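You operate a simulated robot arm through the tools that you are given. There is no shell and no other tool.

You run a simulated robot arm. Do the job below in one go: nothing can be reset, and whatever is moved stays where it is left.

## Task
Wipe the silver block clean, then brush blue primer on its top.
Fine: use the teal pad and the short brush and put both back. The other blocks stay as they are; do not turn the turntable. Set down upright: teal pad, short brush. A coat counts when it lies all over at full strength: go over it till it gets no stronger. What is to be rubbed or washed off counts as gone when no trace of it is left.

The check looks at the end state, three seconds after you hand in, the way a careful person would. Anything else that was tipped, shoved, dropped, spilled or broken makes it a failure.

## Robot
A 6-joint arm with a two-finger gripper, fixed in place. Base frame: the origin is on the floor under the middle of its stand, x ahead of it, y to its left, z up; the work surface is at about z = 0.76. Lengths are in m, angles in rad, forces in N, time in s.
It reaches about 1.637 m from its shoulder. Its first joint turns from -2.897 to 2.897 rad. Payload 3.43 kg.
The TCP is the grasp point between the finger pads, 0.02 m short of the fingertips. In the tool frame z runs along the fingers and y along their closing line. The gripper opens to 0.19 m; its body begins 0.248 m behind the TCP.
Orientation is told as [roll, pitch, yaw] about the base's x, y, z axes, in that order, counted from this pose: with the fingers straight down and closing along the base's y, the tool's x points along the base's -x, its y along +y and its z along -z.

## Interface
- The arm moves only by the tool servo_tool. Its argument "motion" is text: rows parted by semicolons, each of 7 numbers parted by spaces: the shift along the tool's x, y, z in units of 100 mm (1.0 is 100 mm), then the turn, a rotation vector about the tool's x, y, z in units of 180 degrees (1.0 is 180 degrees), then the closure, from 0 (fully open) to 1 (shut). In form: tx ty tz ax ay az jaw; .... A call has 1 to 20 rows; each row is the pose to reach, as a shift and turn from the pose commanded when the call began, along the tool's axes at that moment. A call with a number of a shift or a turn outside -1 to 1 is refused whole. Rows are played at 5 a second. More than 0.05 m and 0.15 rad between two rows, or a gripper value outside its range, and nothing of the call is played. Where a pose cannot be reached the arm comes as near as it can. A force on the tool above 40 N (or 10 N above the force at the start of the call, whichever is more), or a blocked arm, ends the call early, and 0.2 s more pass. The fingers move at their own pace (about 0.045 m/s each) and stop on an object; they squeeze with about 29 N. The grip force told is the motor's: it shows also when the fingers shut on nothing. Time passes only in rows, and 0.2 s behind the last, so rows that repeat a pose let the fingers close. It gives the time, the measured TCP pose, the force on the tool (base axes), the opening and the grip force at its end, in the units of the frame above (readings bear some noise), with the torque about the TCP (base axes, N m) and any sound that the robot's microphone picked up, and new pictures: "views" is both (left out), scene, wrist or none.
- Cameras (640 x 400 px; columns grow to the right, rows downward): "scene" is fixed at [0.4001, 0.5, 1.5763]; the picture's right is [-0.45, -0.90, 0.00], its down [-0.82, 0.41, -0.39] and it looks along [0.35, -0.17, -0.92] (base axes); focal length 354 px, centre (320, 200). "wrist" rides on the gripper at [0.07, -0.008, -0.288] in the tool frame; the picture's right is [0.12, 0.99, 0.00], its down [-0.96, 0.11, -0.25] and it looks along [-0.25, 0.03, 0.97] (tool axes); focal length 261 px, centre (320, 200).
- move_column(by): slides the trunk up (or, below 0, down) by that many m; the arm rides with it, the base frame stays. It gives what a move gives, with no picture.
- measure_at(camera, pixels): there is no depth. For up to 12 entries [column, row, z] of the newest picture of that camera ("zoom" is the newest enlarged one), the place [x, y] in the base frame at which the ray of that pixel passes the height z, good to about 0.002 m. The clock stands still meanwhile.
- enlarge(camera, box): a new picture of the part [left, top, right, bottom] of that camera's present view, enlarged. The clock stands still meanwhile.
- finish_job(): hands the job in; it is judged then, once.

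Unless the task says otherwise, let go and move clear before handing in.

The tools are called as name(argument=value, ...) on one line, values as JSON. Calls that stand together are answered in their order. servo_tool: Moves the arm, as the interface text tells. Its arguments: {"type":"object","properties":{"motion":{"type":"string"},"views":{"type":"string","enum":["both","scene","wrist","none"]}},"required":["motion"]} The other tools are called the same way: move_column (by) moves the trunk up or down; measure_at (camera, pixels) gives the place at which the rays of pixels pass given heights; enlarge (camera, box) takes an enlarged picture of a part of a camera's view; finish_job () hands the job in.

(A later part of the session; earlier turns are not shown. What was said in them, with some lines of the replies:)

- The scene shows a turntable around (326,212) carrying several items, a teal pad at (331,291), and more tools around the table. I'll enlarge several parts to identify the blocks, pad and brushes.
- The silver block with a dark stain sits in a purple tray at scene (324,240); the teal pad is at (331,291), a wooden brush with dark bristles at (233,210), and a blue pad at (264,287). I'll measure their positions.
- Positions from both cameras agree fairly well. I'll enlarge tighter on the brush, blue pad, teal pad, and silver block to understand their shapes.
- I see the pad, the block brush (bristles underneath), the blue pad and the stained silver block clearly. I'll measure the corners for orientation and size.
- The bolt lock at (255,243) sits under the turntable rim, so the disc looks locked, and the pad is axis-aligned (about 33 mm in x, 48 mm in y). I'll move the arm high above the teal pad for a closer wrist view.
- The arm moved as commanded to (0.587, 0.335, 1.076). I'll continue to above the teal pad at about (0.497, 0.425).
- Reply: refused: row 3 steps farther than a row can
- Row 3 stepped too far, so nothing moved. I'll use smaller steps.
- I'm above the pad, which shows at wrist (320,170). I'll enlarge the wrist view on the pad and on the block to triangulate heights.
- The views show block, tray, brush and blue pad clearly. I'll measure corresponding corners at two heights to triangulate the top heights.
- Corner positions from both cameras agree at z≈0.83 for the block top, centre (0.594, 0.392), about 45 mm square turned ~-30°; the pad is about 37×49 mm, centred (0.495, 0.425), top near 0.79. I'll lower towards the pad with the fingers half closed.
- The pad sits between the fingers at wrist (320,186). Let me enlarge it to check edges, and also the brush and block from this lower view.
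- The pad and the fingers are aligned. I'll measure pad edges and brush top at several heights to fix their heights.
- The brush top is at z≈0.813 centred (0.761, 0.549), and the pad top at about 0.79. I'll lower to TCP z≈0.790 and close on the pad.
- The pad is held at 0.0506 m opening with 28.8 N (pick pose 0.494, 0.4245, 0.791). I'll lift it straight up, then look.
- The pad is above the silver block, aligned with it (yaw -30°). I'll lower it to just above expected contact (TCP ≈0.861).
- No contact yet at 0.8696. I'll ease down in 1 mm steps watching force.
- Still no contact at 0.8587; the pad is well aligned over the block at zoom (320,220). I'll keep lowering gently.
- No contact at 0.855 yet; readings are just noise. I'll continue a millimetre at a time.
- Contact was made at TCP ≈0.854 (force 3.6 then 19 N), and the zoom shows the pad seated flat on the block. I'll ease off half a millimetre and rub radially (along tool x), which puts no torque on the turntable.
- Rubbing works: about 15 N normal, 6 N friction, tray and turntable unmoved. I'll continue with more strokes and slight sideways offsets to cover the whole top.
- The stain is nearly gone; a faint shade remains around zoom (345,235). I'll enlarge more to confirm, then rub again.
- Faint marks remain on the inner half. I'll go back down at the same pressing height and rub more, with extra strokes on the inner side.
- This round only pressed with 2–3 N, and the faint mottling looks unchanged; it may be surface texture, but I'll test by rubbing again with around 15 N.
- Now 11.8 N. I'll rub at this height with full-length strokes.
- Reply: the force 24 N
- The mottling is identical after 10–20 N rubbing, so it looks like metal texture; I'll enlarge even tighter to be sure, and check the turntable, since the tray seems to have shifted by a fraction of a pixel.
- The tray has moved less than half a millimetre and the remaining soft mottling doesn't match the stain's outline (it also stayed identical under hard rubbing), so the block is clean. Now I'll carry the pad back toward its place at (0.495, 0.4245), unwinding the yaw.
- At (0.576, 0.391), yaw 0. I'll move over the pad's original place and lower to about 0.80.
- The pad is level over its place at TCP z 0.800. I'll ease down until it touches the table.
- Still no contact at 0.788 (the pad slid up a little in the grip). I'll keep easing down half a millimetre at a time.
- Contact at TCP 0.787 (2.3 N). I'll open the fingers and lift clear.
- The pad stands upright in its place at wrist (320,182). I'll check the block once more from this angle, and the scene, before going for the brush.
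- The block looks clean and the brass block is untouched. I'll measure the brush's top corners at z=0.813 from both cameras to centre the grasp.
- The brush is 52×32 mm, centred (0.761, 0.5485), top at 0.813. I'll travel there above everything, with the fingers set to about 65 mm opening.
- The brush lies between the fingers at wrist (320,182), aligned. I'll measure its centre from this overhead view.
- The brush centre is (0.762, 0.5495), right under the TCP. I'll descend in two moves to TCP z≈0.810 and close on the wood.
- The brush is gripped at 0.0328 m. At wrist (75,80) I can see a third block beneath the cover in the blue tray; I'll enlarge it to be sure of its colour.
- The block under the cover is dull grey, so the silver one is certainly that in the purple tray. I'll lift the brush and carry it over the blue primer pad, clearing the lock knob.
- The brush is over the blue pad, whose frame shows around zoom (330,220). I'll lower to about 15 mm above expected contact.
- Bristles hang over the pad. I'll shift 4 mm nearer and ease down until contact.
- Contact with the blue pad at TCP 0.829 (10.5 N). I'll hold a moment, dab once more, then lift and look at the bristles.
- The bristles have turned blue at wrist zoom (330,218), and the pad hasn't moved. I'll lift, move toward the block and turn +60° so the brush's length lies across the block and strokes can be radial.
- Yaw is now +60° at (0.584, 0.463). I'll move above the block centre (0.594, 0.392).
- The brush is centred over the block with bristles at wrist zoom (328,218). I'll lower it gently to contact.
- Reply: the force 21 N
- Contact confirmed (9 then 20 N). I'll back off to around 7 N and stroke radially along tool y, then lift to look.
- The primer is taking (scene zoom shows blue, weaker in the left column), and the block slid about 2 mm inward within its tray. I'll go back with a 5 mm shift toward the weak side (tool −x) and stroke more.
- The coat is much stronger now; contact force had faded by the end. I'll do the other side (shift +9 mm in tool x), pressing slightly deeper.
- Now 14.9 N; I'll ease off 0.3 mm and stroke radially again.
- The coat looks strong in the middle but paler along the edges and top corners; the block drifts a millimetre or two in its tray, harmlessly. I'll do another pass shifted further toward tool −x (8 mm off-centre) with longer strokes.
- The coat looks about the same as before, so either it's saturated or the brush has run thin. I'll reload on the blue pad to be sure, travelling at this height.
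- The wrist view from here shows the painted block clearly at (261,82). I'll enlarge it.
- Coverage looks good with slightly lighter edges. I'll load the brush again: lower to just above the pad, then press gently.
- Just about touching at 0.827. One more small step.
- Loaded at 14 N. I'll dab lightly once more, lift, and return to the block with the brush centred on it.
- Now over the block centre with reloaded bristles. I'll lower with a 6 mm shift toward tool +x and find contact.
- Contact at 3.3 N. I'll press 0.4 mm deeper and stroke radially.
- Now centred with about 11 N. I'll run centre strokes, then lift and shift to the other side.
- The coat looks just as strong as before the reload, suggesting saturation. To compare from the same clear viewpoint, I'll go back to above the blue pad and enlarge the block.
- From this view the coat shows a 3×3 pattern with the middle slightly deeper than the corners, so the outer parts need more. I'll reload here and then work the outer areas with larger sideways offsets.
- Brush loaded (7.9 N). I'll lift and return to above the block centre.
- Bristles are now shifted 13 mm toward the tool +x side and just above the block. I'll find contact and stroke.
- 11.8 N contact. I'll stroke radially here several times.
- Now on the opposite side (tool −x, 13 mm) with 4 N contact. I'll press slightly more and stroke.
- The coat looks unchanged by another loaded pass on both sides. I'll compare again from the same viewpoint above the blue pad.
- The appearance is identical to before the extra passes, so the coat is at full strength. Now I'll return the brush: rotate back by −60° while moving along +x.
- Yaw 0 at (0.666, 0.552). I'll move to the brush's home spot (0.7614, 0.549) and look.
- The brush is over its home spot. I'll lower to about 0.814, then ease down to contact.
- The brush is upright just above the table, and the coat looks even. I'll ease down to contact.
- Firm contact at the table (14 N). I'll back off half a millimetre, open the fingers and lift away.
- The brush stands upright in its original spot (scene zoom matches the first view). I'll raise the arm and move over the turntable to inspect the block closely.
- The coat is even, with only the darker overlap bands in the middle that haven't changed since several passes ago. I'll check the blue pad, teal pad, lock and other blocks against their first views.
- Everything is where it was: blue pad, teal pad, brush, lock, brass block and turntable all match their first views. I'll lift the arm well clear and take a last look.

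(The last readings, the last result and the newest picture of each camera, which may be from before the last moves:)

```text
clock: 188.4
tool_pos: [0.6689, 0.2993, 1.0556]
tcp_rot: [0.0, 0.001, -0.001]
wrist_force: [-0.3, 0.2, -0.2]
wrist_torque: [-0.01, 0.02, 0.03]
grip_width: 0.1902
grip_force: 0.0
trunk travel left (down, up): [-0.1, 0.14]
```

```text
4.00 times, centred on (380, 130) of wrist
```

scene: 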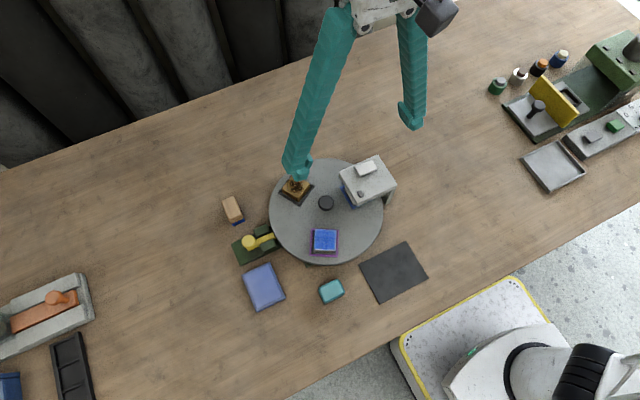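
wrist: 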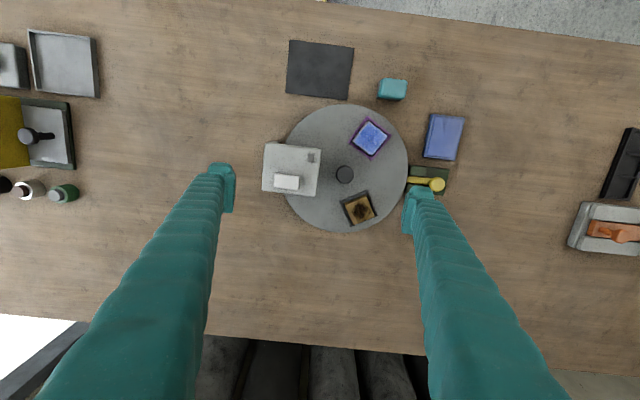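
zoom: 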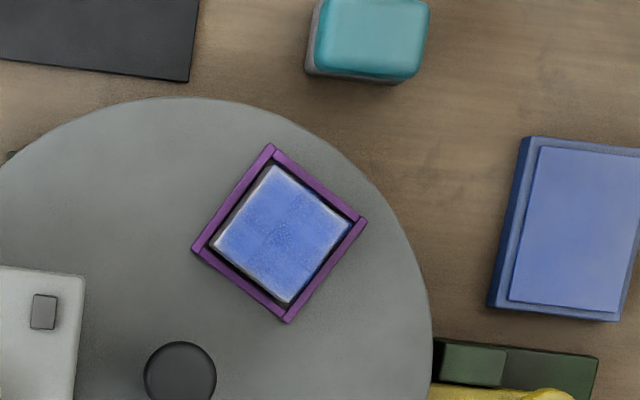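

The final views show the silver block evenly blue in its purple tray, with the teal pad and brush upright in their places. The trays on the turntable sit where they did at the start, and the arm is well clear, so I'm handing in.

finish_job()

```text
The job is handed in.
```

I wiped the silver block clean with the teal pad, brushed blue primer over its top with the short brush, and handed the job in. I haven't seen the check's verdict.

- **Stain:** I rubbed until no trace of the stain showed. Faint mottling remained. Rubbing at 10–20 N didn't change it and it doesn't follow the stain's outline, so I took it as the metal's own texture.
- **Coat:** I loaded the brush three times and went over the whole top. The last loaded passes made no visible difference. A slightly darker band shows through the middle, and one quarter may be a touch deeper. Neither changed over those passes, so I judged the coat full.
- **Put back:** The pad and the brush stand upright in their original spots. The bristles are now blue.
- **Block in its tray:** The silver block is loose in its purple tray and ended up about 1–2 mm from where it started.
- **Everything else:** The turntable gave by less than about half a millimetre during rubbing and ended up matching its first view. The blue primer pad, the lock and the brass block also match theirs, and I never touched the grey block under the cover.
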